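You operate a simulated robot arm through the tools that you are given. There is no shell and no other tool. Be economical: measure what you need, move in short steps, check, and stop when the job is done.

You run a simulated robot arm. Do the job below in one go: nothing can be reset, and whatever is moved stays where it is left.

## Task
Add three shots of blue paste to the cup, then shut it in the vacuum box and start the pump.
Fine: Bring the slide back out to lift the cup, and leave the shot dial and the other cups as they are.

Only the result counts: the job must be done as asked and must still hold three seconds after the hand-in. Knocking over, shifting, dropping, spilling or breaking anything else fails it.

## Robot
A 7-joint arm with a two-finger parallel gripper, fixed in place. Base frame: the origin is at the foot of the arm, x ahead of it, y to its left, z up; the work surface is at about z = 0. Lengths are in mm, angles in rad, forces in N, time in s.
With the tool pointing down near the work surface it reaches from about 220 to 580 mm from the base axis. Its first joint turns from -1.152 to 1.152 rad. Payload 2.5 kg.
The TCP is the grasp point between the finger pads, 23 mm short of the fingertips. In the tool frame z runs along the fingers and y along their closing line. Largest opening 94 mm; finger width 38, thickness 10; the body of the gripper, 54 by 96 mm, starts 39 mm behind the TCP.
Orientation is that of the tool frame in the base frame, as [roll, pitch, yaw] about the fixed x, y, z axes, in that order (R = Rz(yaw) Ry(pitch) Rx(roll)). With the fingers straight down and closing along the base's y, the tool's x points along the base's -x, its y along +y and its z along -z.

## Interface
- The arm moves only by the tool apply_moves. Its argument "rows" is a list of rows, each a list of 3 entries, a list of its own where there are three numbers: the shift along the base's x, y, z in units of 20 mm (1.0 is 20 mm), then the turn, a rotation vector about the base's x, y, z in units of 6 degrees (1.0 is 6 degrees), then the gripper command, from -1 (fully open) to 1 (shut), values between in proportion. In form: [[[tx, ty, tz], [ax, ay, az], gripper], ...]. A call has 1 to 20 rows; each row shifts and turns the commanded pose from where the row before left it. A call with a number of a shift or a turn outside -1 to 1 is refused whole. Rows are played at 5 a second. More than 50 mm and 0.15 rad between two rows, or a gripper value outside its range, and nothing of the call is played. A pose out of reach is approached as far as the arm can. The call stops where the force on the tool passes 40 N (or 10 N more than at its start, if that is more) or the arm is blocked; 0.2 s more then pass. Each finger travels about 108 mm/s and halts on what it meets, pressing with about 38 N; the grip force reading is that of the motor and also rises with nothing between the fingers. The clock runs only during rows and for 0.2 s after the last one: add rows that do not move to give the fingers time. It gives the time, the measured TCP pose, the force on the tool (base axes), the opening and the grip force at its end, in the units of the frame above (readings bear some noise), with the torque about the TCP (base axes, N m) and any sound that the robot's microphone picked up, and new pictures: "views" is both (left out), scene, wrist or none.
- Cameras (640 x 400 px; columns grow to the right, rows downward): "scene" is fixed at [118.5, -402.8, 551.7]; the picture's right is [0.84, -0.54, 0.00], its down [-0.27, -0.42, -0.87] and it looks along [0.47, 0.73, -0.50] (base axes); focal length 362 px, centre (320, 200). "wrist" rides on the gripper at [86, 16, -75] in the tool frame; the picture's right is [-0.18, 0.98, 0.00], its down [-0.58, -0.11, -0.81] and it looks along [-0.79, -0.15, 0.59] (tool axes); focal length 243 px, centre (320, 200). There is no depth. A picture from a camera that has moved, and an enlarged one, comes with that camera's place and axes in the base frame and with its lens.
- zoom(camera, box): a new picture of the part [left, top, right, bottom] of that camera's present view, enlarged. It takes no simulated time.
- hand_in(): hands the job in; it is judged then, once.

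Work in short steps. Places have to be worked out from the pictures, the camera data and where the tool is seen: move nearer, look again, correct. Check each grasp and each placing, and mend what went wrong. You have 120 turns and 200 pictures in all, those below and enlarged ones among them. Open the gripper and draw the arm clear of the work before you hand the job in, unless the task says otherwise; then end with one line.

The tools are called after "Call:" by a JSON object that holds its "method" and its "body". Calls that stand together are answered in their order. apply_moves: Moves the arm, as the interface text tells. Its arguments: {"type":"object","properties":{"rows":{"type":"array","items":{"type":"array"}},"views":{"type":"string","enum":["both","scene","wrist","none"]}},"required":["rows"]} The other tools are called the same way: zoom (camera, box) takes an enlarged picture of a part of a camera's view; hand_in () hands the job in.

At the start:

```text
t: 0.0
eef_pos: [293.8, 294.1, 335.7]
ee_rot: [-3.141, 0.001, -3.141]
contact_force: [0.0, 0.0, -0.1]
torque: [0.01, 0.01, -0.03]
width: 94.2
gripper_force: 0.3
```

scene: 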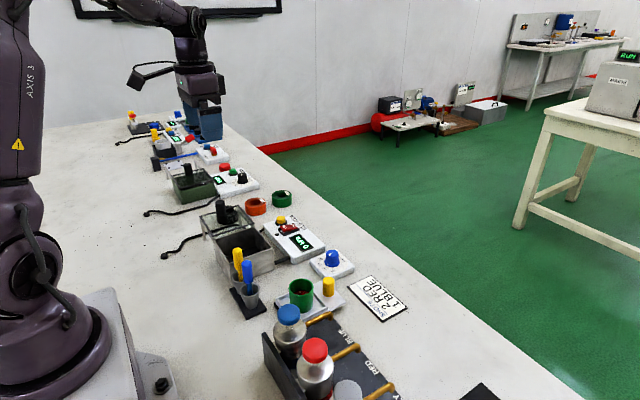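
wrist: 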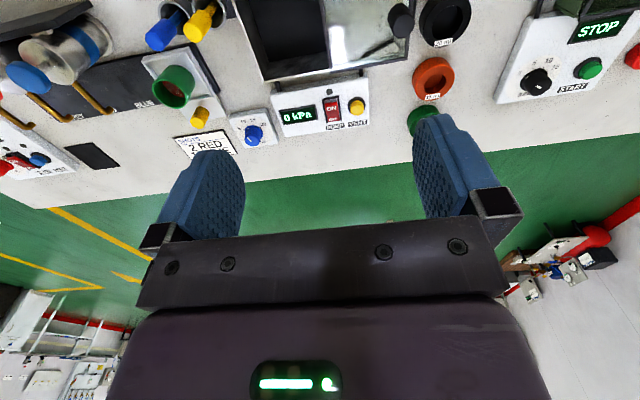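

I'll look closer at the work area in both views before moving.

Call:
{"method": "zoom", "body": {"camera": "scene", "box": [200, 180, 420, 400]}}

Call:
{"method": "zoom", "body": {"camera": "wrist", "box": [0, 0, 480, 200]}}

Call:
{"method": "zoom", "body": {"camera": "scene", "box": [110, 90, 300, 220]}}

```text
1.82 times, centred on (310, 290) of scene
camera zoom: at [118.5, -402.8, 551.7], right [0.84, -0.54, 0.0], down [-0.27, -0.42, -0.87], along [0.47, 0.73, -0.5], focal length 658 px, centre (338, 36)
```

zoom: 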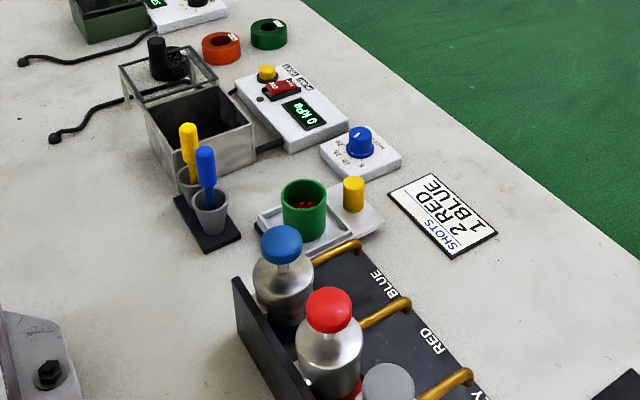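

```text
1.33 times, centred on (240, 100) of wrist
camera zoom: at [208.1, 309.1, 411.4], right [0.18, 0.98, 0.0], down [0.58, -0.11, 0.81], along [0.79, -0.15, -0.59], focal length 324 px, centre (427, 333)
```

zoom: 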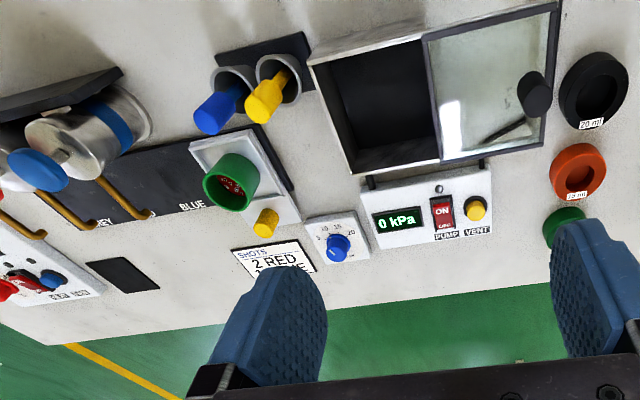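

```text
3.08 times, centred on (205, 155) of scene
camera zoom: at [118.5, -402.8, 551.7], right [0.84, -0.54, 0.0], down [-0.27, -0.42, -0.87], along [0.47, 0.73, -0.5], focal length 1114 px, centre (674, 338)
```

zoom: 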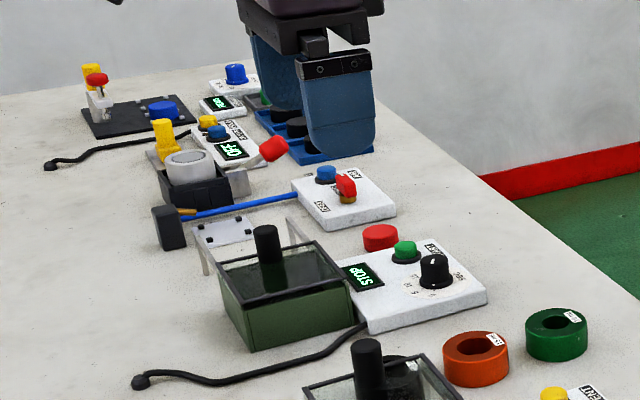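

The cup sits roughly at (377, 64) with the paste rack to its right. I move the gripper high over that zone for a better view from the wrist.

Call:
{"method": "apply_moves", "body": {"rows": [[[-0.2, -1, 0], [0, 0, 0], -1], [[-0.2, -1, 0], [0, 0, 0], -1], [[-0.2, -1, 0], [0, 0, 0], -1], [[-0.2, -1, 0], [0, 0, 0], -1], [[-0.2, -1, 0], [0, 0, 0], -1], [[-0.2, -1, 0], [0, 0, 0], -1], [[-0.2, -1, 0], [0, 0, 0], -1], [[-0.2, -1, 0], [0, 0, 0], -1], [[-0.2, -1, 0], [0, 0, 0], -1], [[-0.2, -1, 0], [0, 0, 0], -1], [[-0.2, -1, 0], [0, 0, 0], -1], [[-0.2, -1, 0], [0, 0, 0], -1]]}}

```text
t: 2.6
eef_pos: [247.5, 53.4, 337.2]
ee_rot: [-3.141, 0.001, 3.141]
contact_force: [0.1, -1.2, -0.3]
torque: [0.01, 0.02, -0.02]
width: 93.9
gripper_force: 0.1
camera wrist: at [159.5, 68.6, 412.2], right [0.18, 0.98, 0.0], down [0.58, -0.11, 0.81], along [0.79, -0.15, -0.59], focal length 243 px, centre (320, 200)
```

scene: 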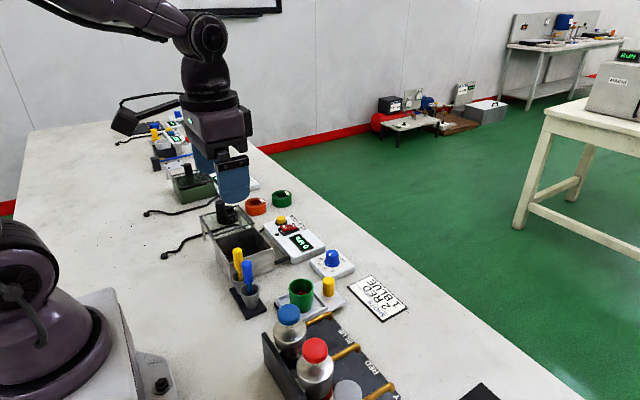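
wrist: 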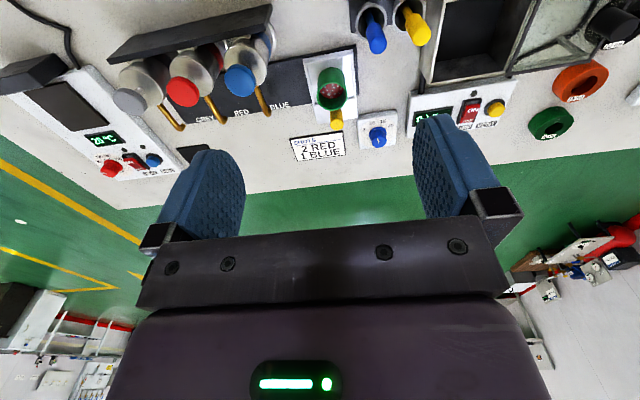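

The layout is clear; I enlarge the key parts to locate them.

Call:
{"method": "zoom", "body": {"camera": "wrist", "box": [90, 0, 410, 200]}}

Call:
{"method": "zoom", "body": {"camera": "scene", "box": [225, 250, 385, 350]}}

Call:
{"method": "zoom", "body": {"camera": "wrist", "box": [340, 0, 640, 160]}}

```text
2.00 times, centred on (250, 100) of wrist
camera zoom: at [159.5, 68.6, 412.2], right [0.18, 0.98, 0.0], down [0.58, -0.11, 0.81], along [0.79, -0.15, -0.59], focal length 485 px, centre (460, 400)
```

zoom: 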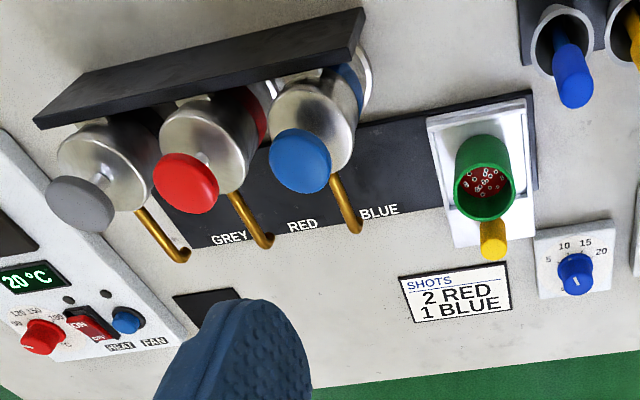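

```text
4.00 times, centred on (305, 300) of scene
camera zoom: at [118.5, -402.8, 551.7], right [0.84, -0.54, 0.0], down [-0.27, -0.42, -0.87], along [0.47, 0.73, -0.5], focal length 1448 px, centre (380, -200)
```

zoom: 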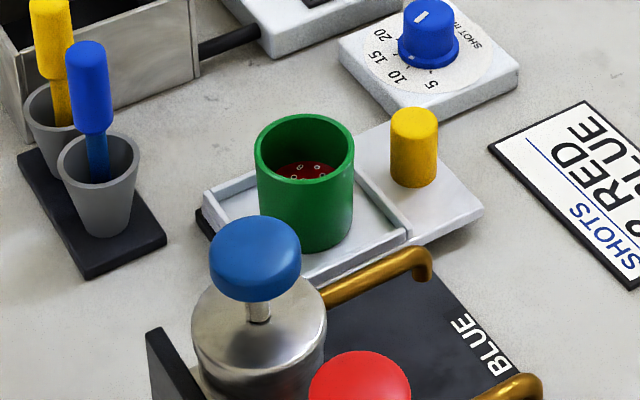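

```text
2.13 times, centred on (490, 80) of wrist
camera zoom: at [159.5, 68.6, 412.2], right [0.18, 0.98, 0.0], down [0.58, -0.11, 0.81], along [0.79, -0.15, -0.59], focal length 518 px, centre (-43, 456)
```

zoom: 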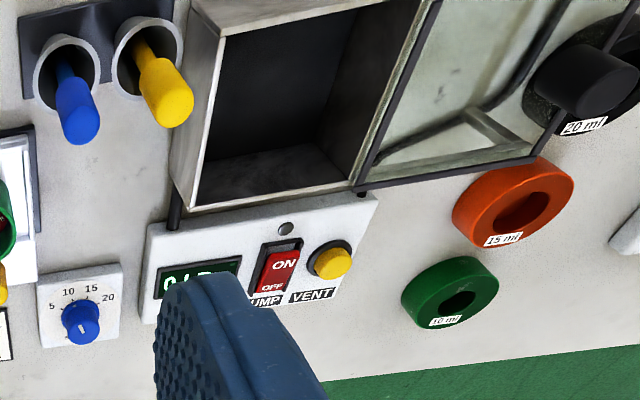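

Estimates: slide knob top (427, 47, 52), cup rim (365, 49, 63), blue pump head (287, −50, 131), blue spout tip about (362, −57, 80). I check whether the wrist camera has a body that could bump the bottles.

Call:
{"method": "zoom", "body": {"camera": "scene", "box": [100, 60, 340, 210]}}

```text
2.67 times, centred on (220, 135) of scene
camera zoom: at [118.5, -402.8, 551.7], right [0.84, -0.54, 0.0], down [-0.27, -0.42, -0.87], along [0.47, 0.73, -0.5], focal length 966 px, centre (587, 373)
```

zoom: 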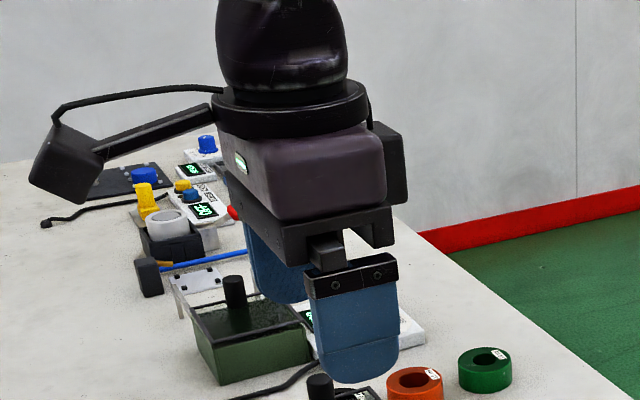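

The camera body sticks out toward −x and could bump the bottles while sliding, so I turn the tool −90° about z (camera to +y) and go above the slide knob with the fingers partly open.

Call:
{"method": "apply_moves", "body": {"rows": [[[0.6, -0.02, -0.5], [0, 0, -1], 0], [[0.6, -0.02, -0.5], [0, 0, -1], 0], [[0.6, -0.02, -0.5], [0, 0, -1], 0], [[0.6, -0.02, -0.5], [0, 0, -1], 0], [[0.6, -0.02, -0.5], [0, 0, -1], 0], [[0.6, -0.02, -0.5], [0, 0, -1], 0], [[0.6, -0.02, -0.5], [0, 0, -1], 0], [[0.6, -0.02, -0.5], [0, 0, -1], 0], [[0.6, -0.02, -0.5], [0, 0, -1], 0], [[0.6, -0.02, -0.5], [0, 0, -1], 0], [[0.6, -0.02, -0.5], [0, 0, -1], 0], [[0.6, -0.02, -0.5], [0, 0, -1], 0], [[0.6, -0.02, -0.5], [0, 0, -1], 0], [[0.6, -0.02, -0.5], [0, 0, -1], 0], [[0.6, -0.02, -0.5], [0, 0, -1], 0], [[0, 0, 0], [0, 0, 0], 0]]}}

```text
t: 6.0
eef_pos: [427.2, 49.0, 186.1]
ee_rot: [-3.141, -0.001, 1.57]
contact_force: [0.1, -0.4, 0.3]
torque: [-0.02, 0.04, 0.0]
width: 46.9
gripper_force: 0.1
camera wrist: at [443.1, 133.6, 261.1], right [0.98, -0.18, 0.0], down [-0.11, -0.58, 0.81], along [-0.15, -0.79, -0.59], focal length 243 px, centre (320, 200)
```

scene: 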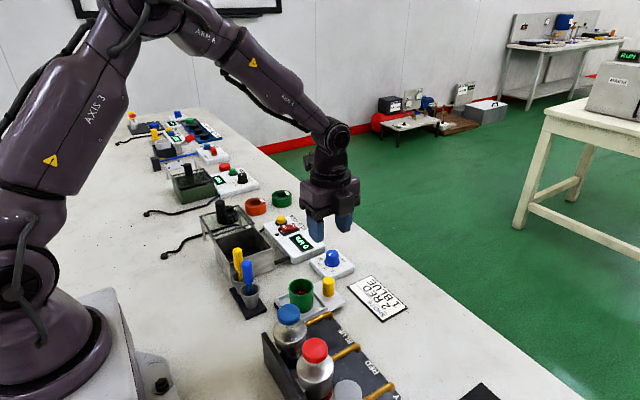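
wrist: 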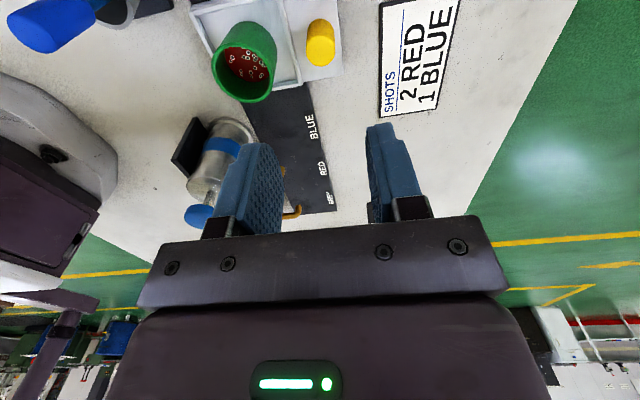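

The knob is confirmed at about (427, 50). I narrow the fingers to about 38 mm so as to clear the cup, and come down to z ≈ 75 to check.

Call:
{"method": "apply_moves", "body": {"rows": [[[0, 0, -0.8], [0, 0, 0], 0.2], [[0, 0, -0.8], [0, 0, 0], 0.2], [[0, 0, -0.8], [0, 0, 0], 0.2], [[0, 0, -0.8], [0, 0, 0], 0.2], [[0, 0, -0.8], [0, 0, 0], 0.2], [[0, 0, -0.8], [0, 0, 0], 0.2], [[0, 0, -0.6], [0, 0, 0], 0.2]]}}

Call:
{"method": "zoom", "body": {"camera": "scene", "box": [260, 220, 400, 320]}}

```text
t: 7.6
eef_pos: [427.3, 49.7, 78.3]
ee_rot: [3.14, -0.002, 1.571]
contact_force: [0.1, 0.1, 0.2]
torque: [-0.02, 0.0, 0.03]
width: 37.6
gripper_force: 0.1
camera wrist: at [442.7, 133.4, 152.9], right [0.98, -0.18, 0.0], down [-0.11, -0.58, 0.81], along [-0.15, -0.79, -0.59], focal length 243 px, centre (320, 200)
```

scene: 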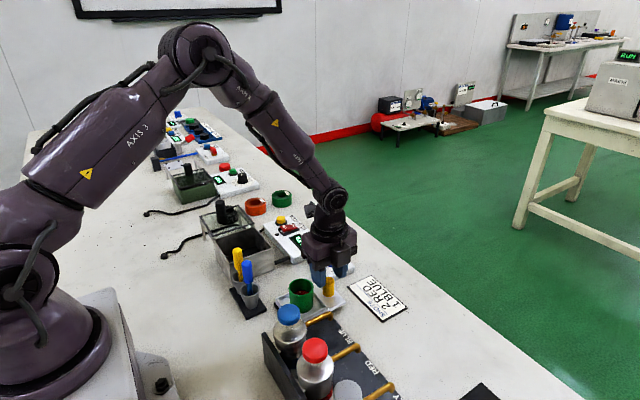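
wrist: 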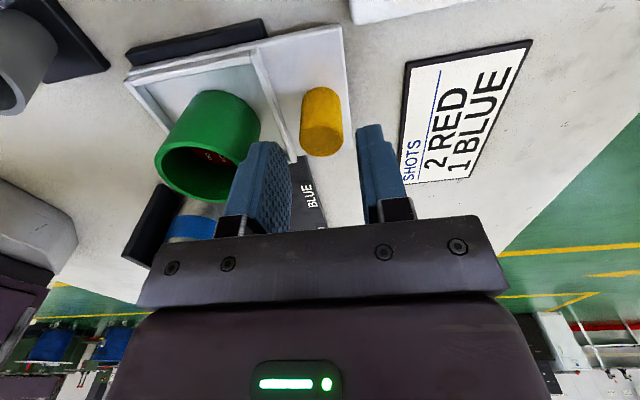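

```text
4.00 times, centred on (330, 270) of scene
camera zoom: at [118.5, -402.8, 551.7], right [0.84, -0.54, 0.0], down [-0.27, -0.42, -0.87], along [0.47, 0.73, -0.5], focal length 1448 px, centre (280, -80)
```

zoom: 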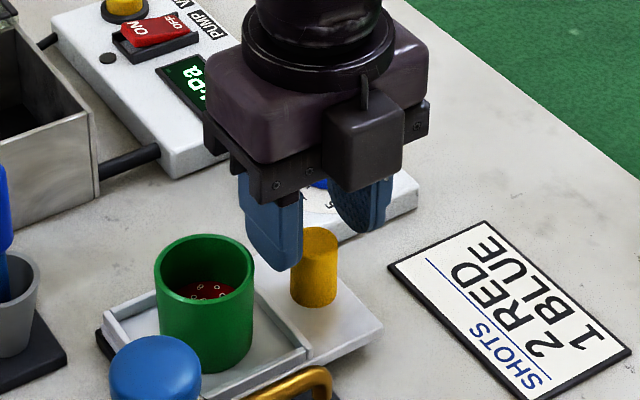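

Fingers straddle the knob. Down to z ≈ 55 and close.

Call:
{"method": "apply_moves", "body": {"rows": [[[0.05, 0.1, -0.6], [0, 0, 0], 0.2], [[0, 0, -0.6], [0, 0, 0], 0.2], [[0, 0, 0], [0, 0, 0], 0.2], [[0, 0, 0], [0, 0, 0], 0.6], [[0, 0, 0], [0, 0, 0], 1], [[0, 0, 0], [0, 0, 0], 1]]}}

Call:
{"method": "zoom", "body": {"camera": "scene", "box": [260, 220, 400, 320]}}

```text
t: 9.0
eef_pos: [427.6, 49.4, 54.8]
ee_rot: [3.141, 0.0, 1.569]
contact_force: [10.0, -0.3, -11.8]
torque: [0.37, 0.13, 0.01]
width: 23.3
gripper_force: 45.0
camera wrist: at [443.7, 135.4, 129.3], right [0.98, -0.18, 0.0], down [-0.11, -0.58, 0.81], along [-0.15, -0.79, -0.59], focal length 243 px, centre (320, 200)
```

scene: 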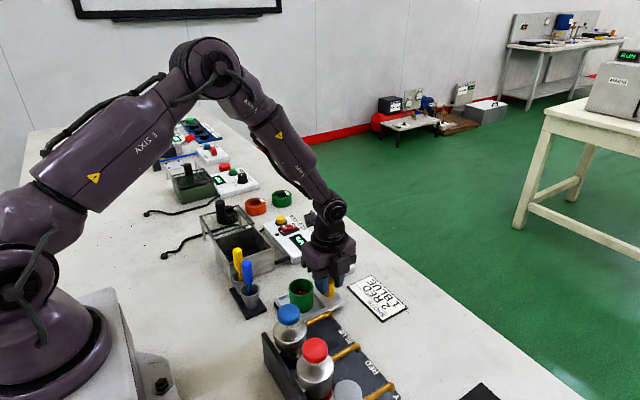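
wrist: 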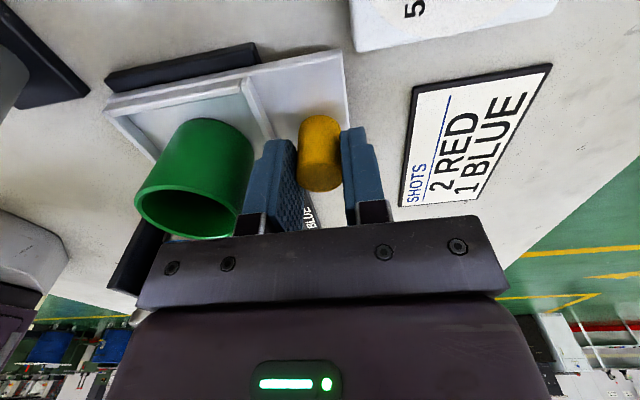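

```text
4.00 times, centred on (330, 270) of scene
camera zoom: at [118.5, -402.8, 551.7], right [0.84, -0.54, 0.0], down [-0.27, -0.42, -0.87], along [0.47, 0.73, -0.5], focal length 1448 px, centre (280, -80)
```

zoom: 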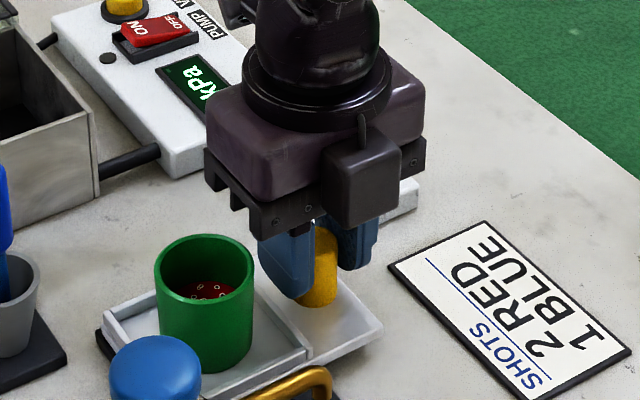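

The knob is held (23 mm). I slide gently toward −y, watching force and sound.

Call:
{"method": "apply_moves", "body": {"rows": [[[0, -0.4, 0], [0, 0, 0], 1], [[0, -0.4, 0], [0, 0, 0], 1], [[0, -0.4, 0], [0, 0, 0], 1], [[0, -0.4, 0], [0, 0, 0], 1], [[0, -0.4, 0], [0, 0, 0], 1], [[0, -0.4, 0], [0, 0, 0], 1], [[0, -0.4, 0], [0, 0, 0], 1]]}}

Call:
{"method": "zoom", "body": {"camera": "scene", "box": [240, 240, 400, 340]}}

```text
t: 10.6
eef_pos: [426.9, -7.6, 54.0]
ee_rot: [3.141, 0.002, 1.569]
contact_force: [18.9, 0.1, -28.5]
torque: [-0.18, -0.04, -0.07]
width: 23.1
gripper_force: 44.4
camera wrist: at [443.8, 79.0, 129.4], right [0.98, -0.18, 0.0], down [-0.11, -0.58, 0.81], along [-0.15, -0.79, -0.59], focal length 243 px, centre (320, 200)
```

scene: 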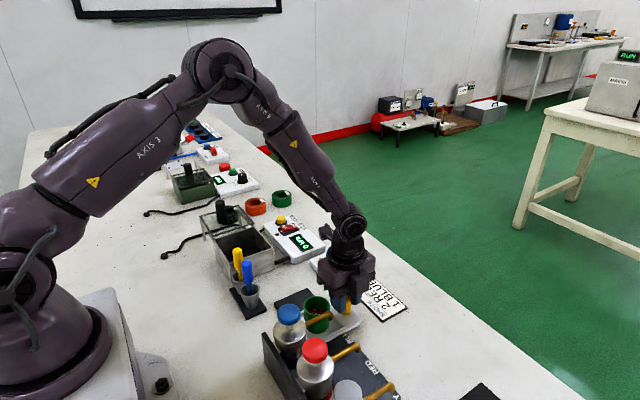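
wrist: 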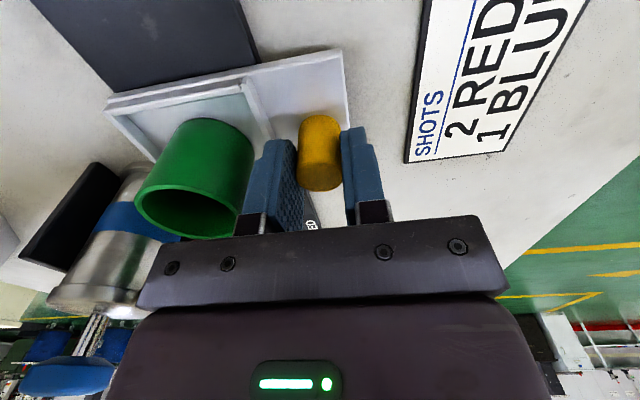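

```text
4.00 times, centred on (320, 290) of scene
camera zoom: at [118.6, -402.8, 551.7], right [0.84, -0.54, 0.0], down [-0.27, -0.42, -0.87], along [0.47, 0.73, -0.5], focal length 1448 px, centre (320, -160)
```

zoom: 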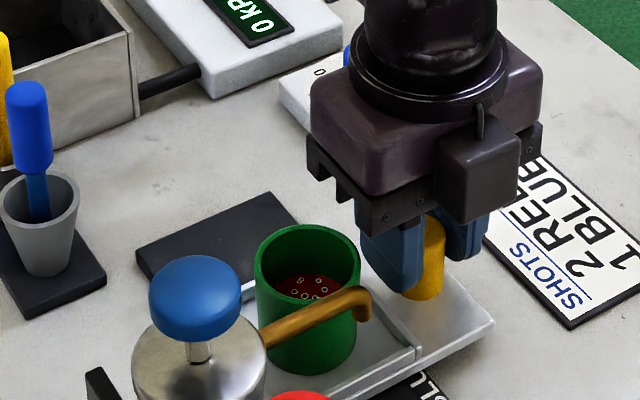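

The slide moves freely. About 44 mm more brings the cup under the blue spout (y ≈ −52); I ease the side loads slightly and go on in small steps.

Call:
{"method": "apply_moves", "body": {"rows": [[[0.05, -0.3, -0.05], [0, 0, 0], 1], [[0, -0.3, 0], [0, 0, 0], 1], [[0, -0.3, 0], [0, 0, 0], 1], [[0, -0.3, 0], [0, 0, 0], 1], [[0, -0.3, 0], [0, 0, 0], 1], [[0, -0.3, 0], [0, 0, 0], 1], [[0, -0.2, 0], [0, 0, 0], 1], [[0, 0, 0], [0, 0, 0], 1]]}}

Call:
{"method": "zoom", "body": {"camera": "scene", "box": [240, 260, 400, 360]}}

```text
t: 12.4
eef_pos: [427.7, -46.8, 53.7]
ee_rot: [-3.139, -0.001, 1.572]
contact_force: [-26.7, -2.9, 30.3]
torque: [0.01, -0.2, 0.0]
width: 23.2
gripper_force: 45.2
camera wrist: at [444.3, 38.9, 128.5], right [0.98, -0.18, 0.0], down [-0.11, -0.58, 0.81], along [-0.15, -0.79, -0.59], focal length 243 px, centre (320, 200)
```

scene: 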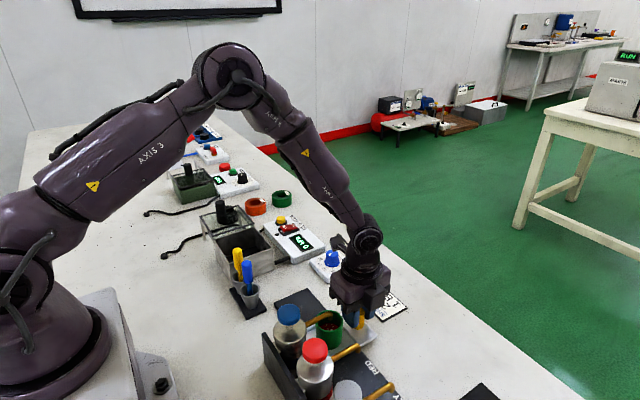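
wrist: 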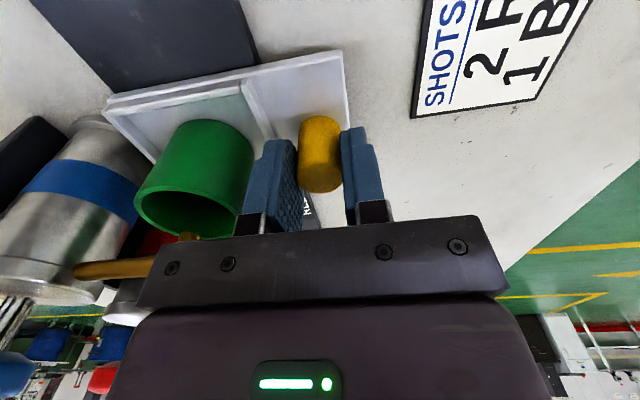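

```text
4.00 times, centred on (320, 310) of scene
camera zoom: at [118.4, -402.8, 551.8], right [0.84, -0.54, 0.0], down [-0.27, -0.42, -0.87], along [0.47, 0.73, -0.5], focal length 1448 px, centre (320, -240)
```

zoom: 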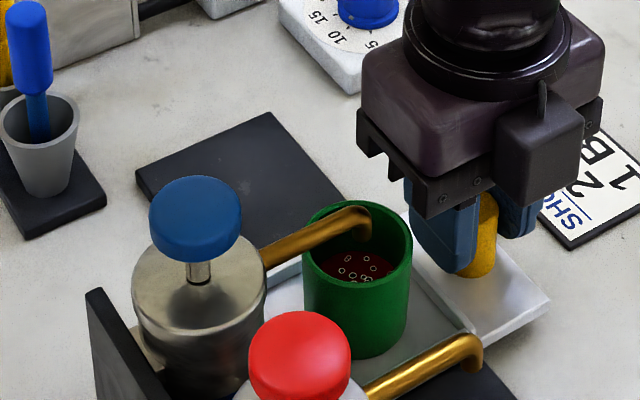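

The spout already hangs inside the cup's outline but a few mm toward −y; I slide 5 mm more and relieve the loads by half.

Call:
{"method": "apply_moves", "body": {"rows": [[[-0.025, -0.1, 0.025], [0, 0, 0], 1], [[0, -0.1, 0], [0, 0, 0], 1], [[0, -0.05, 0], [0, 0, 0], 1], [[0, 0, 0], [0, 0, 0], 1]], "views": "none"}}

Call:
{"method": "zoom", "body": {"camera": "scene", "box": [280, 285, 376, 345]}}

```text
t: 13.4
eef_pos: [428.4, -49.7, 53.9]
ee_rot: [-3.14, -0.002, 1.574]
contact_force: [-19.4, 1.4, 13.0]
torque: [0.11, -0.14, 0.15]
width: 23.4
gripper_force: 45.5
```

```text
6.67 times, centred on (328, 315) of scene
camera zoom: at [118.4, -402.8, 551.7], right [0.84, -0.54, 0.0], down [-0.27, -0.42, -0.87], along [0.47, 0.73, -0.5], focal length 2414 px, centre (267, -567)
```

zoom: 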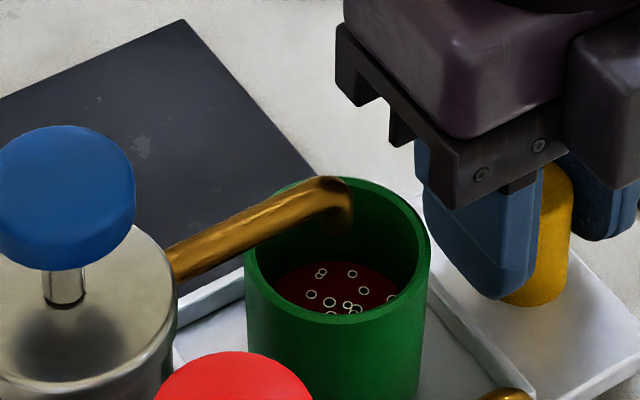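

The cup (366, −51) is right under the blue spout tip (367, −51). I open the fingers, rise, then close and go above the blue pump head.

Call:
{"method": "apply_moves", "body": {"rows": [[[0, 0, 0], [0, 0, 0], 0.6], [[0, 0, 0], [0, 0, 0], 0.2], [[0, 0, 0], [0, 0, 0], 0.2], [[0, 0, 0.5], [0, 0, 0], 0.2], [[0, 0, 1], [0, 0, 0], 0.2], [[0, 0, 1], [0, 0, 0], 0.2], [[0, 0, 1], [0, 0, 0], 0.2], [[0, 0, 1], [0, 0, 0], 0.6], [[0, 0, 1], [0, 0, 0], 1], [[0, 0, 1], [0, 0, 0], 1], [[-1, 0, 1], [0, 0, 0], 1], [[-1, 0, 0], [0, 0, 0], 1], [[-1, 0, 0], [0, 0, 0], 1], [[-1, 0, 0], [0, 0, 0], 1], [[-1, 0, 0], [0, 0, 0], 1], [[-1, 0, 0], [0, 0, 0], 1], [[-1, 0, 0], [0, 0, 0], 1], [[0, 0, 0], [0, 0, 0], 1]]}}

Call:
{"method": "zoom", "body": {"camera": "scene", "box": [240, 260, 400, 360]}}

```text
t: 17.2
eef_pos: [288.4, -50.9, 204.4]
ee_rot: [3.142, 0.0, 1.571]
contact_force: [0.7, 0.2, 0.0]
torque: [0.0, 0.03, -0.01]
width: 0.0
gripper_force: 38.0
camera wrist: at [304.2, 34.5, 277.8], right [0.98, -0.18, 0.0], down [-0.11, -0.58, 0.81], along [-0.15, -0.79, -0.59], focal length 243 px, centre (320, 200)
```

scene: 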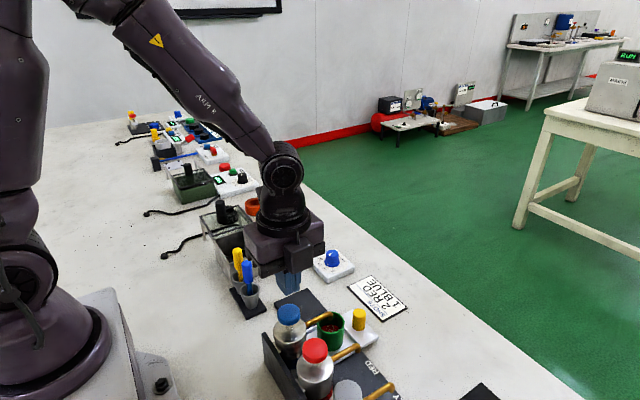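
wrist: 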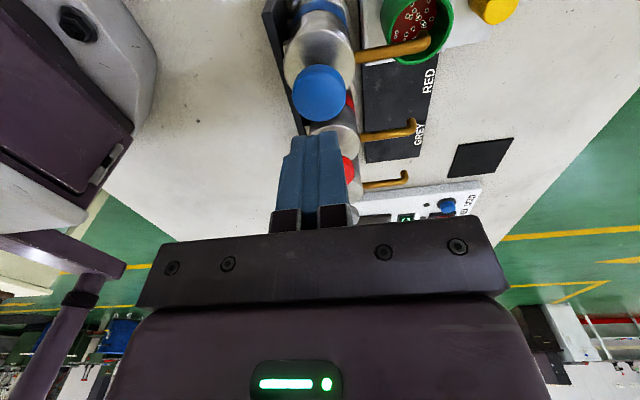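

```text
4.00 times, centred on (320, 310) of scene
camera zoom: at [118.5, -402.8, 551.7], right [0.84, -0.54, 0.0], down [-0.27, -0.42, -0.87], along [0.47, 0.73, -0.5], focal length 1448 px, centre (320, -240)
```

zoom: 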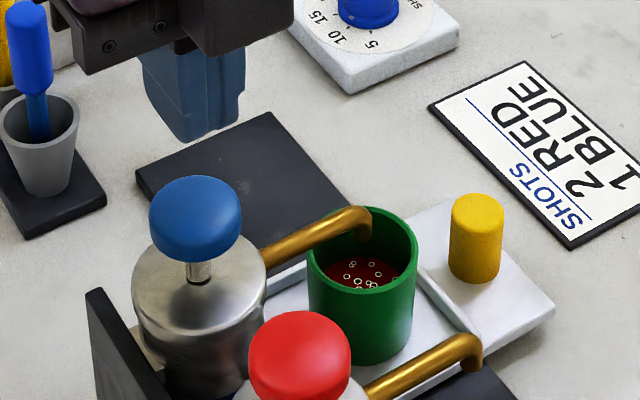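

Head confirmed at (289, −50). I descend to just above it, then press gently in small steps, watching force and sounds.

Call:
{"method": "apply_moves", "body": {"rows": [[[0, 0, -1], [0, 0, 0], 1], [[0, 0, -1], [0, 0, 0], 1], [[0, 0, -0.3], [0, 0, 0], 1], [[0, 0, -0.2], [0, 0, 0], 1], [[0, 0, -0.2], [0, 0, 0], 1]], "views": "none"}}

Call:
{"method": "zoom", "body": {"camera": "scene", "box": [240, 260, 400, 360]}}

```text
t: 18.4
eef_pos: [289.0, -51.1, 148.9]
ee_rot: [3.138, -0.001, 1.571]
contact_force: [0.3, -2.3, 4.9]
torque: [-0.04, -0.01, -0.01]
width: 0.0
gripper_force: 38.0
```

```text
4.00 times, centred on (320, 310) of scene
camera zoom: at [118.5, -402.8, 551.7], right [0.84, -0.54, 0.0], down [-0.27, -0.42, -0.87], along [0.47, 0.73, -0.5], focal length 1448 px, centre (320, -240)
```

zoom: 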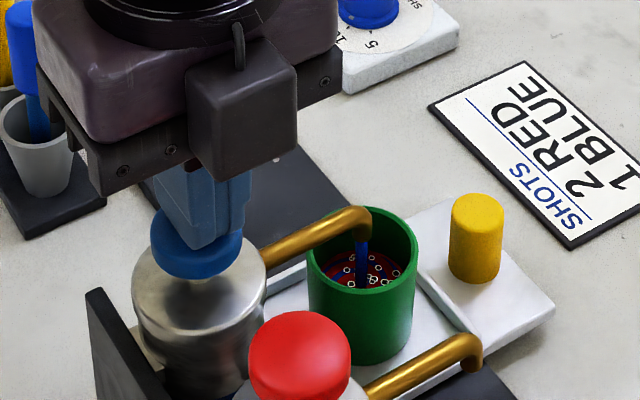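

Blue paste is already coming out. I complete the stroke to its stop.

Call:
{"method": "apply_moves", "body": {"rows": [[[0, 0, -0.2], [0, 0, 0], 1], [[0, 0, -0.2], [0, 0, 0], 1], [[0, 0, 0], [0, 0, 0], 1]], "views": "none"}}

Call:
{"method": "zoom", "body": {"camera": "scene", "box": [240, 260, 400, 360]}}

```text
t: 19.2
eef_pos: [288.6, -50.5, 141.8]
ee_rot: [3.141, 0.001, 1.571]
contact_force: [-0.4, -2.7, 8.2]
torque: [-0.05, 0.02, 0.02]
width: 0.1
gripper_force: 38.1
```

```text
4.00 times, centred on (320, 310) of scene
camera zoom: at [118.5, -402.8, 551.7], right [0.84, -0.54, 0.0], down [-0.27, -0.42, -0.87], along [0.47, 0.73, -0.5], focal length 1448 px, centre (320, -240)
```

zoom: 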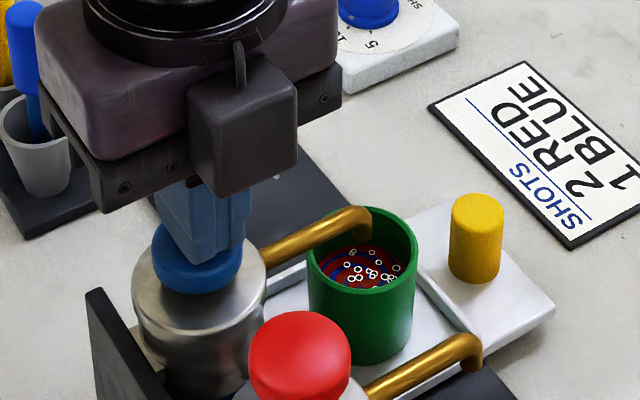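

The flow stopped. I check whether the plunger is at its bottom by pressing a few mm more.

Call:
{"method": "apply_moves", "body": {"rows": [[[0, 0, -0.1], [0, 0, 0], 1], [[0, 0, -0.1], [0, 0, 0], 1], [[0, 0, -0.1], [0, 0, 0], 1]], "views": "none"}}

Call:
{"method": "zoom", "body": {"camera": "scene", "box": [240, 260, 400, 360]}}

```text
t: 19.8
eef_pos: [289.6, -51.2, 139.5]
ee_rot: [3.139, -0.002, 1.571]
contact_force: [-7.1, 1.0, 21.6]
torque: [-0.12, 0.14, 0.02]
width: 0.0
gripper_force: 37.7
stopped in row 3: the force on the tool passed its limit at 46 N (the readings are from after the stop); the commanded pose is now the measured one
```

```text
4.00 times, centred on (320, 310) of scene
camera zoom: at [118.4, -402.8, 551.7], right [0.84, -0.54, 0.0], down [-0.27, -0.42, -0.87], along [0.47, 0.73, -0.5], focal length 1448 px, centre (320, -240)
```

zoom: 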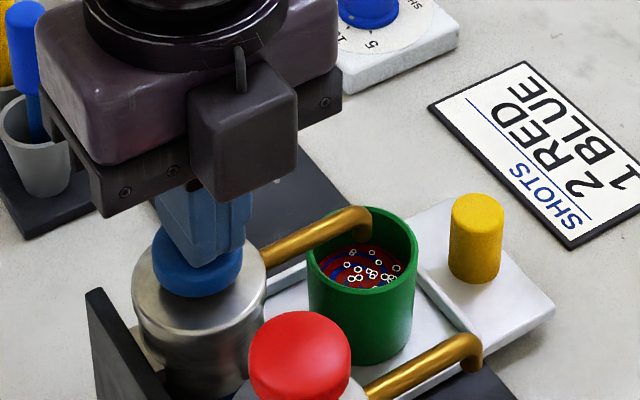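

Bottom stop found at TCP z ≈ 140. One shot done; I raise fully to let the plunger return and check.

Call:
{"method": "apply_moves", "body": {"rows": [[[0, 0, 0.75], [0, 0, 0], 1], [[0, 0, 0.75], [0, 0, 0], 1], [[0, 0, 0.25], [0, 0, 0], 1], [[0, 0, 0], [0, 0, 0], 1], [[0, 0, 0], [0, 0, 0], 1]], "views": "none"}}

Call:
{"method": "zoom", "body": {"camera": "scene", "box": [240, 260, 400, 360]}}

```text
t: 21.0
eef_pos: [288.8, -51.3, 175.4]
ee_rot: [3.14, -0.003, 1.572]
contact_force: [-0.7, -0.2, -0.9]
torque: [-0.01, 0.02, -0.01]
width: 0.0
gripper_force: 37.6
```

```text
4.00 times, centred on (320, 310) of scene
camera zoom: at [118.5, -402.8, 551.7], right [0.84, -0.54, 0.0], down [-0.27, -0.42, -0.87], along [0.47, 0.73, -0.5], focal length 1448 px, centre (320, -240)
```

zoom: 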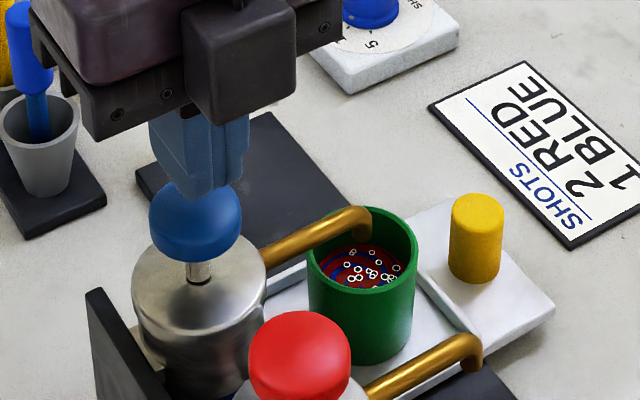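

The plunger is back up. Second full press, ending just at the stop.

Call:
{"method": "apply_moves", "body": {"rows": [[[0, 0, -0.75], [0, 0, 0], 1], [[0, 0, -0.2], [0, 0, 0], 1], [[0, 0, -0.2], [0, 0, 0], 1], [[0, 0, -0.2], [0, 0, 0], 1], [[0, 0, -0.2], [0, 0, 0], 1], [[0, 0, -0.1], [0, 0, 0], 1], [[0, 0, 0], [0, 0, 0], 1], [[0, 0, 0], [0, 0, 0], 1]], "views": "none"}}

Call:
{"method": "zoom", "body": {"camera": "scene", "box": [240, 260, 400, 360]}}

```text
t: 22.8
eef_pos: [289.1, -50.9, 141.6]
ee_rot: [3.14, -0.002, 1.573]
contact_force: [-3.9, -0.2, 7.7]
torque: [-0.09, 0.03, -0.03]
width: 0.3
gripper_force: 37.8
```

```text
4.00 times, centred on (320, 310) of scene
camera zoom: at [118.5, -402.8, 551.7], right [0.84, -0.54, 0.0], down [-0.27, -0.42, -0.87], along [0.47, 0.73, -0.5], focal length 1448 px, centre (320, -240)
```

zoom: 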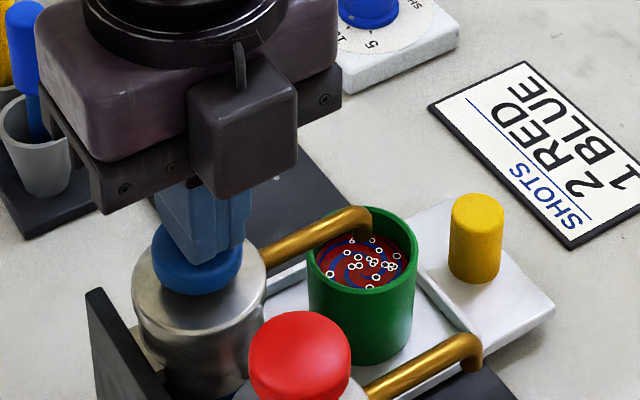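

Fill level rose with more blue swirl: second shot in. I raise fully, confirm, then press a third time.

Call:
{"method": "apply_moves", "body": {"rows": [[[0, 0, 0.75], [0, 0, 0], 1], [[0, 0, 0.75], [0, 0, 0], 1], [[0, 0, 0.15], [0, 0, 0], 1], [[0, 0, 0], [0, 0, 0], 1], [[0, 0, 0], [0, 0, 0], 1]], "views": "none"}}

Call:
{"method": "zoom", "body": {"camera": "scene", "box": [240, 260, 400, 360]}}

Call:
{"method": "apply_moves", "body": {"rows": [[[0, 0, -0.75], [0, 0, 0], 1], [[0, 0, -0.2], [0, 0, 0], 1], [[0, 0, -0.2], [0, 0, 0], 1], [[0, 0, -0.2], [0, 0, 0], 1], [[0, 0, -0.2], [0, 0, 0], 1], [[0, 0, -0.1], [0, 0, 0], 1], [[0, 0, 0], [0, 0, 0], 1], [[0, 0, 0], [0, 0, 0], 1]], "views": "none"}}

Call:
{"method": "zoom", "body": {"camera": "scene", "box": [240, 260, 400, 360]}}

```text
t: 24.0
eef_pos: [288.5, -51.3, 174.8]
ee_rot: [3.14, -0.001, 1.571]
contact_force: [1.2, 0.7, -0.1]
torque: [0.0, 0.06, 0.04]
width: 0.0
gripper_force: 37.8
```

```text
4.00 times, centred on (320, 310) of scene
camera zoom: at [118.5, -402.8, 551.7], right [0.84, -0.54, 0.0], down [-0.27, -0.42, -0.87], along [0.47, 0.73, -0.5], focal length 1448 px, centre (320, -240)
```

zoom: 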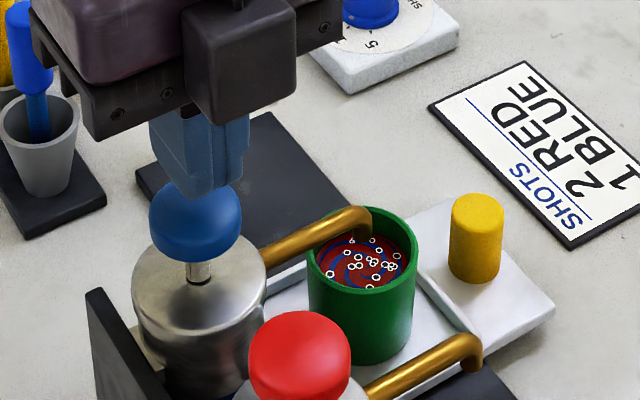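

```text
t: 25.8
eef_pos: [288.7, -51.5, 141.9]
ee_rot: [3.141, -0.003, 1.571]
contact_force: [-1.8, -4.3, 7.7]
torque: [-0.2, 0.03, -0.03]
width: 0.0
gripper_force: 38.1
```

```text
4.00 times, centred on (320, 310) of scene
camera zoom: at [118.5, -402.8, 551.7], right [0.84, -0.54, 0.0], down [-0.27, -0.42, -0.87], along [0.47, 0.73, -0.5], focal length 1448 px, centre (320, -240)
```

zoom: 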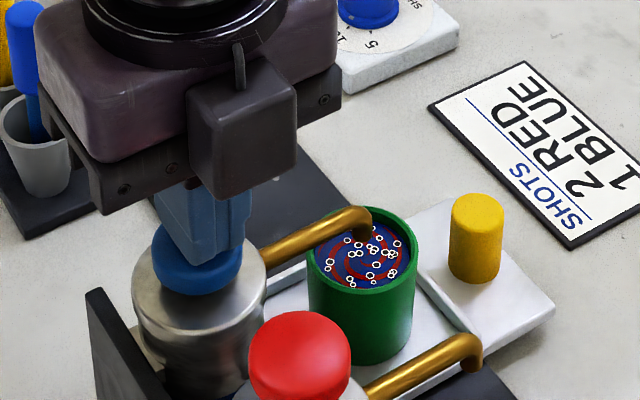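

Three shots are in and the cup is well filled, so I'll move it slowly. Rise and go back above the slide knob.

Call:
{"method": "apply_moves", "body": {"rows": [[[0, 0, 0.8], [0, 0, 0], 1], [[0, 0, 0.8], [0, 0, 0], 1], [[0, 0, 0.8], [0, 0, 0], 1], [[0, 0, 0.8], [0, 0, 0], 1], [[1, 0, 0], [0, 0, 0], 1], [[1, 0, 0], [0, 0, 0], 1], [[1, 0, 0], [0, 0, 0], 1], [[1, 0, 0], [0, 0, 0], 1], [[1, 0, 0], [0, 0, 0], 1], [[1, 0, 0], [0, 0, 0], 0.6], [[0.95, 0, 0], [0, 0, 0], 0.2], [[0, 0, -1], [0, 0, 0], 0.2], [[0, 0, -1], [0, 0, 0], 0.2], [[0, 0, -1], [0, 0, 0], 0.2], [[0, 0, -1], [0, 0, 0], 0.2], [[0, 0, -1], [0, 0, 0], 0.2], [[0, 0, -1], [0, 0, 0], 0.2], [[0, 0, 0], [0, 0, 0], 0.2]]}}

Call:
{"method": "zoom", "body": {"camera": "scene", "box": [260, 240, 420, 340]}}

```text
t: 29.6
eef_pos: [428.2, -50.7, 85.1]
ee_rot: [3.139, -0.001, 1.571]
contact_force: [-1.0, 0.1, -0.3]
torque: [-0.02, -0.02, 0.02]
width: 37.6
gripper_force: 0.1
camera wrist: at [444.0, 34.4, 159.9], right [0.98, -0.18, 0.0], down [-0.11, -0.58, 0.81], along [-0.15, -0.79, -0.59], focal length 243 px, centre (320, 200)
```

scene: 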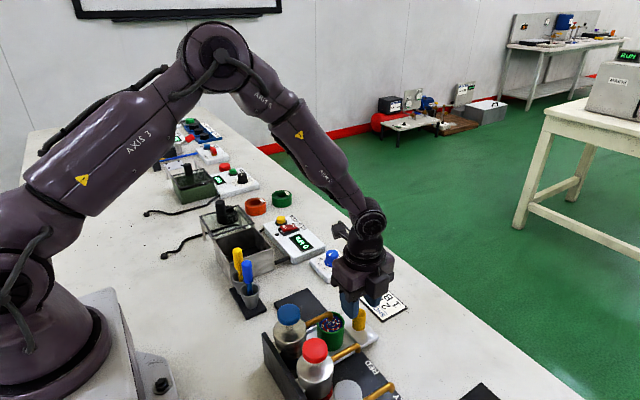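
wrist: 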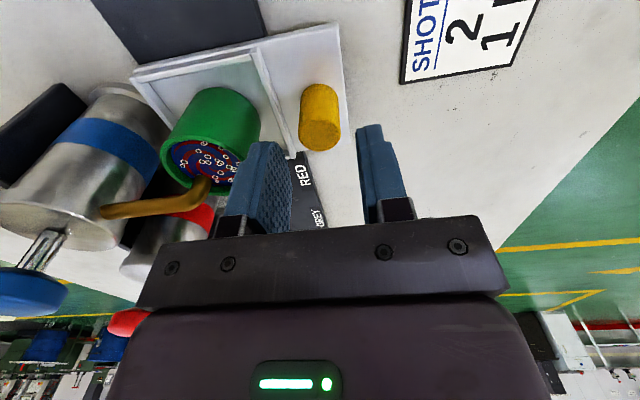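

```text
4.00 times, centred on (340, 290) of scene
camera zoom: at [118.5, -402.8, 551.7], right [0.84, -0.54, 0.0], down [-0.27, -0.42, -0.87], along [0.47, 0.73, -0.5], focal length 1448 px, centre (240, -160)
```

zoom: 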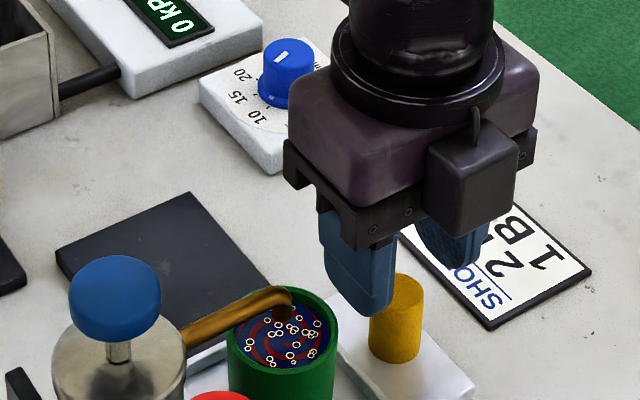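

Knob is between the fingers. Descend, close gently, then slide back slowly toward +y.

Call:
{"method": "apply_moves", "body": {"rows": [[[0, 0.05, -0.8], [0, 0, 0], 0.2], [[0, 0, -0.75], [0, 0, 0], 0.2], [[0, 0, 0], [0, 0, 0], 0.4], [[0, 0, 0], [0, 0, 0], 0.6], [[0, 0, 0], [0, 0, 0], 1], [[0, 0, 0], [0, 0, 0], 1], [[0, 0.15, 0], [0, 0, 0], 1], [[0, 0.3, 0], [0, 0, 0], 1], [[0, 0.3, 0], [0, 0, 0], 1], [[0, 0.3, 0], [0, 0, 0], 1], [[0, 0.3, 0], [0, 0, 0], 1], [[0, 0.3, 0], [0, 0, 0], 1], [[0, 0.2, 0], [0, 0, 0], 1], [[0, 0.1, 0], [0, 0, 0], 1]], "views": "scene"}}

```text
t: 32.6
eef_pos: [428.1, -11.5, 54.3]
ee_rot: [3.14, 0.0, 1.573]
contact_force: [-6.2, -0.8, -1.6]
torque: [-1.02, -0.1, 0.16]
width: 23.2
gripper_force: 45.1
```

scene: 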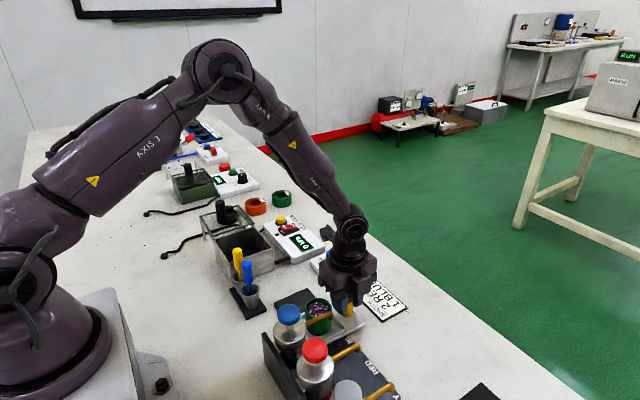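

Slide follows with light loads. I continue about 61 mm back to its outer position.

Call:
{"method": "apply_moves", "body": {"rows": [[[0, 0.2, 0], [0, 0, 0], 1], [[0, 0.3, 0], [0, 0, 0], 1], [[0, 0.3, 0], [0, 0, 0], 1], [[0, 0.3, 0], [0, 0, 0], 1], [[0, 0.3, 0], [0, 0, 0], 1], [[0, 0.3, 0], [0, 0, 0], 1], [[0, 0.3, 0], [0, 0, 0], 1], [[0, 0.3, 0], [0, 0, 0], 1], [[0, 0.3, 0], [0, 0, 0], 1], [[0, 0.2, 0], [0, 0, 0], 1], [[0, 0.15, 0], [0, 0, 0], 1], [[0, 0.1, 0], [0, 0, 0], 1], [[0, 0, 0], [0, 0, 0], 1]]}}

Call:
{"method": "zoom", "body": {"camera": "scene", "box": [260, 220, 400, 320]}}

```text
t: 35.4
eef_pos: [427.4, 50.6, 54.5]
ee_rot: [-3.141, -0.002, 1.571]
contact_force: [-0.8, 1.1, -7.1]
torque: [-0.21, -0.05, -0.04]
width: 23.3
gripper_force: 45.5
camera wrist: at [443.8, 135.5, 129.4], right [0.98, -0.18, 0.0], down [-0.11, -0.58, 0.81], along [-0.15, -0.79, -0.59], focal length 243 px, centre (320, 200)
```

scene: 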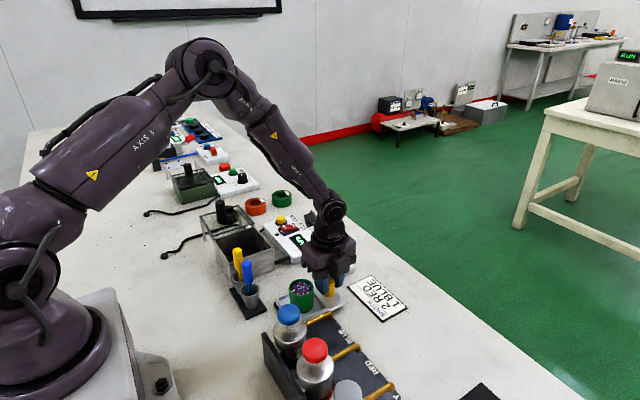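
wrist: 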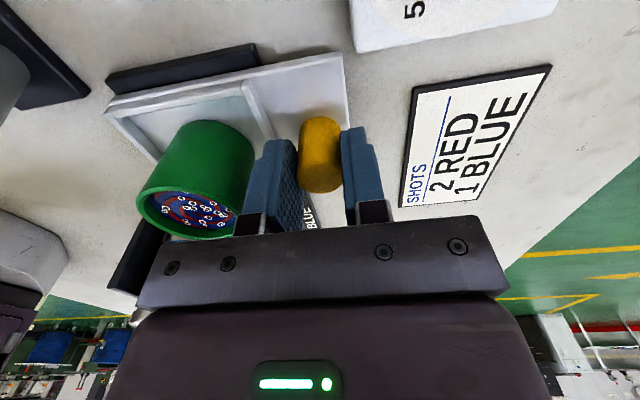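

```text
4.00 times, centred on (330, 270) of scene
camera zoom: at [118.5, -402.8, 551.7], right [0.84, -0.54, 0.0], down [-0.27, -0.42, -0.87], along [0.47, 0.73, -0.5], focal length 1448 px, centre (280, -80)
```

zoom: 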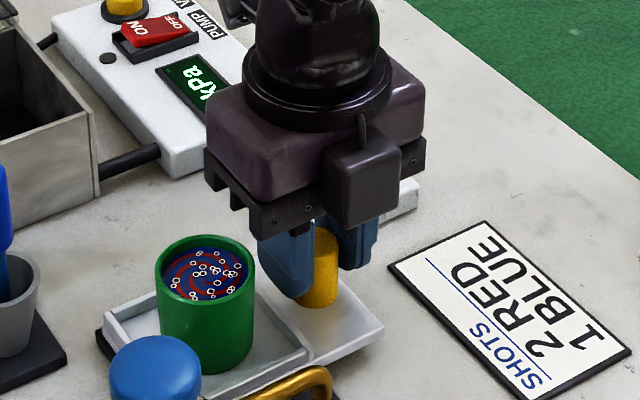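

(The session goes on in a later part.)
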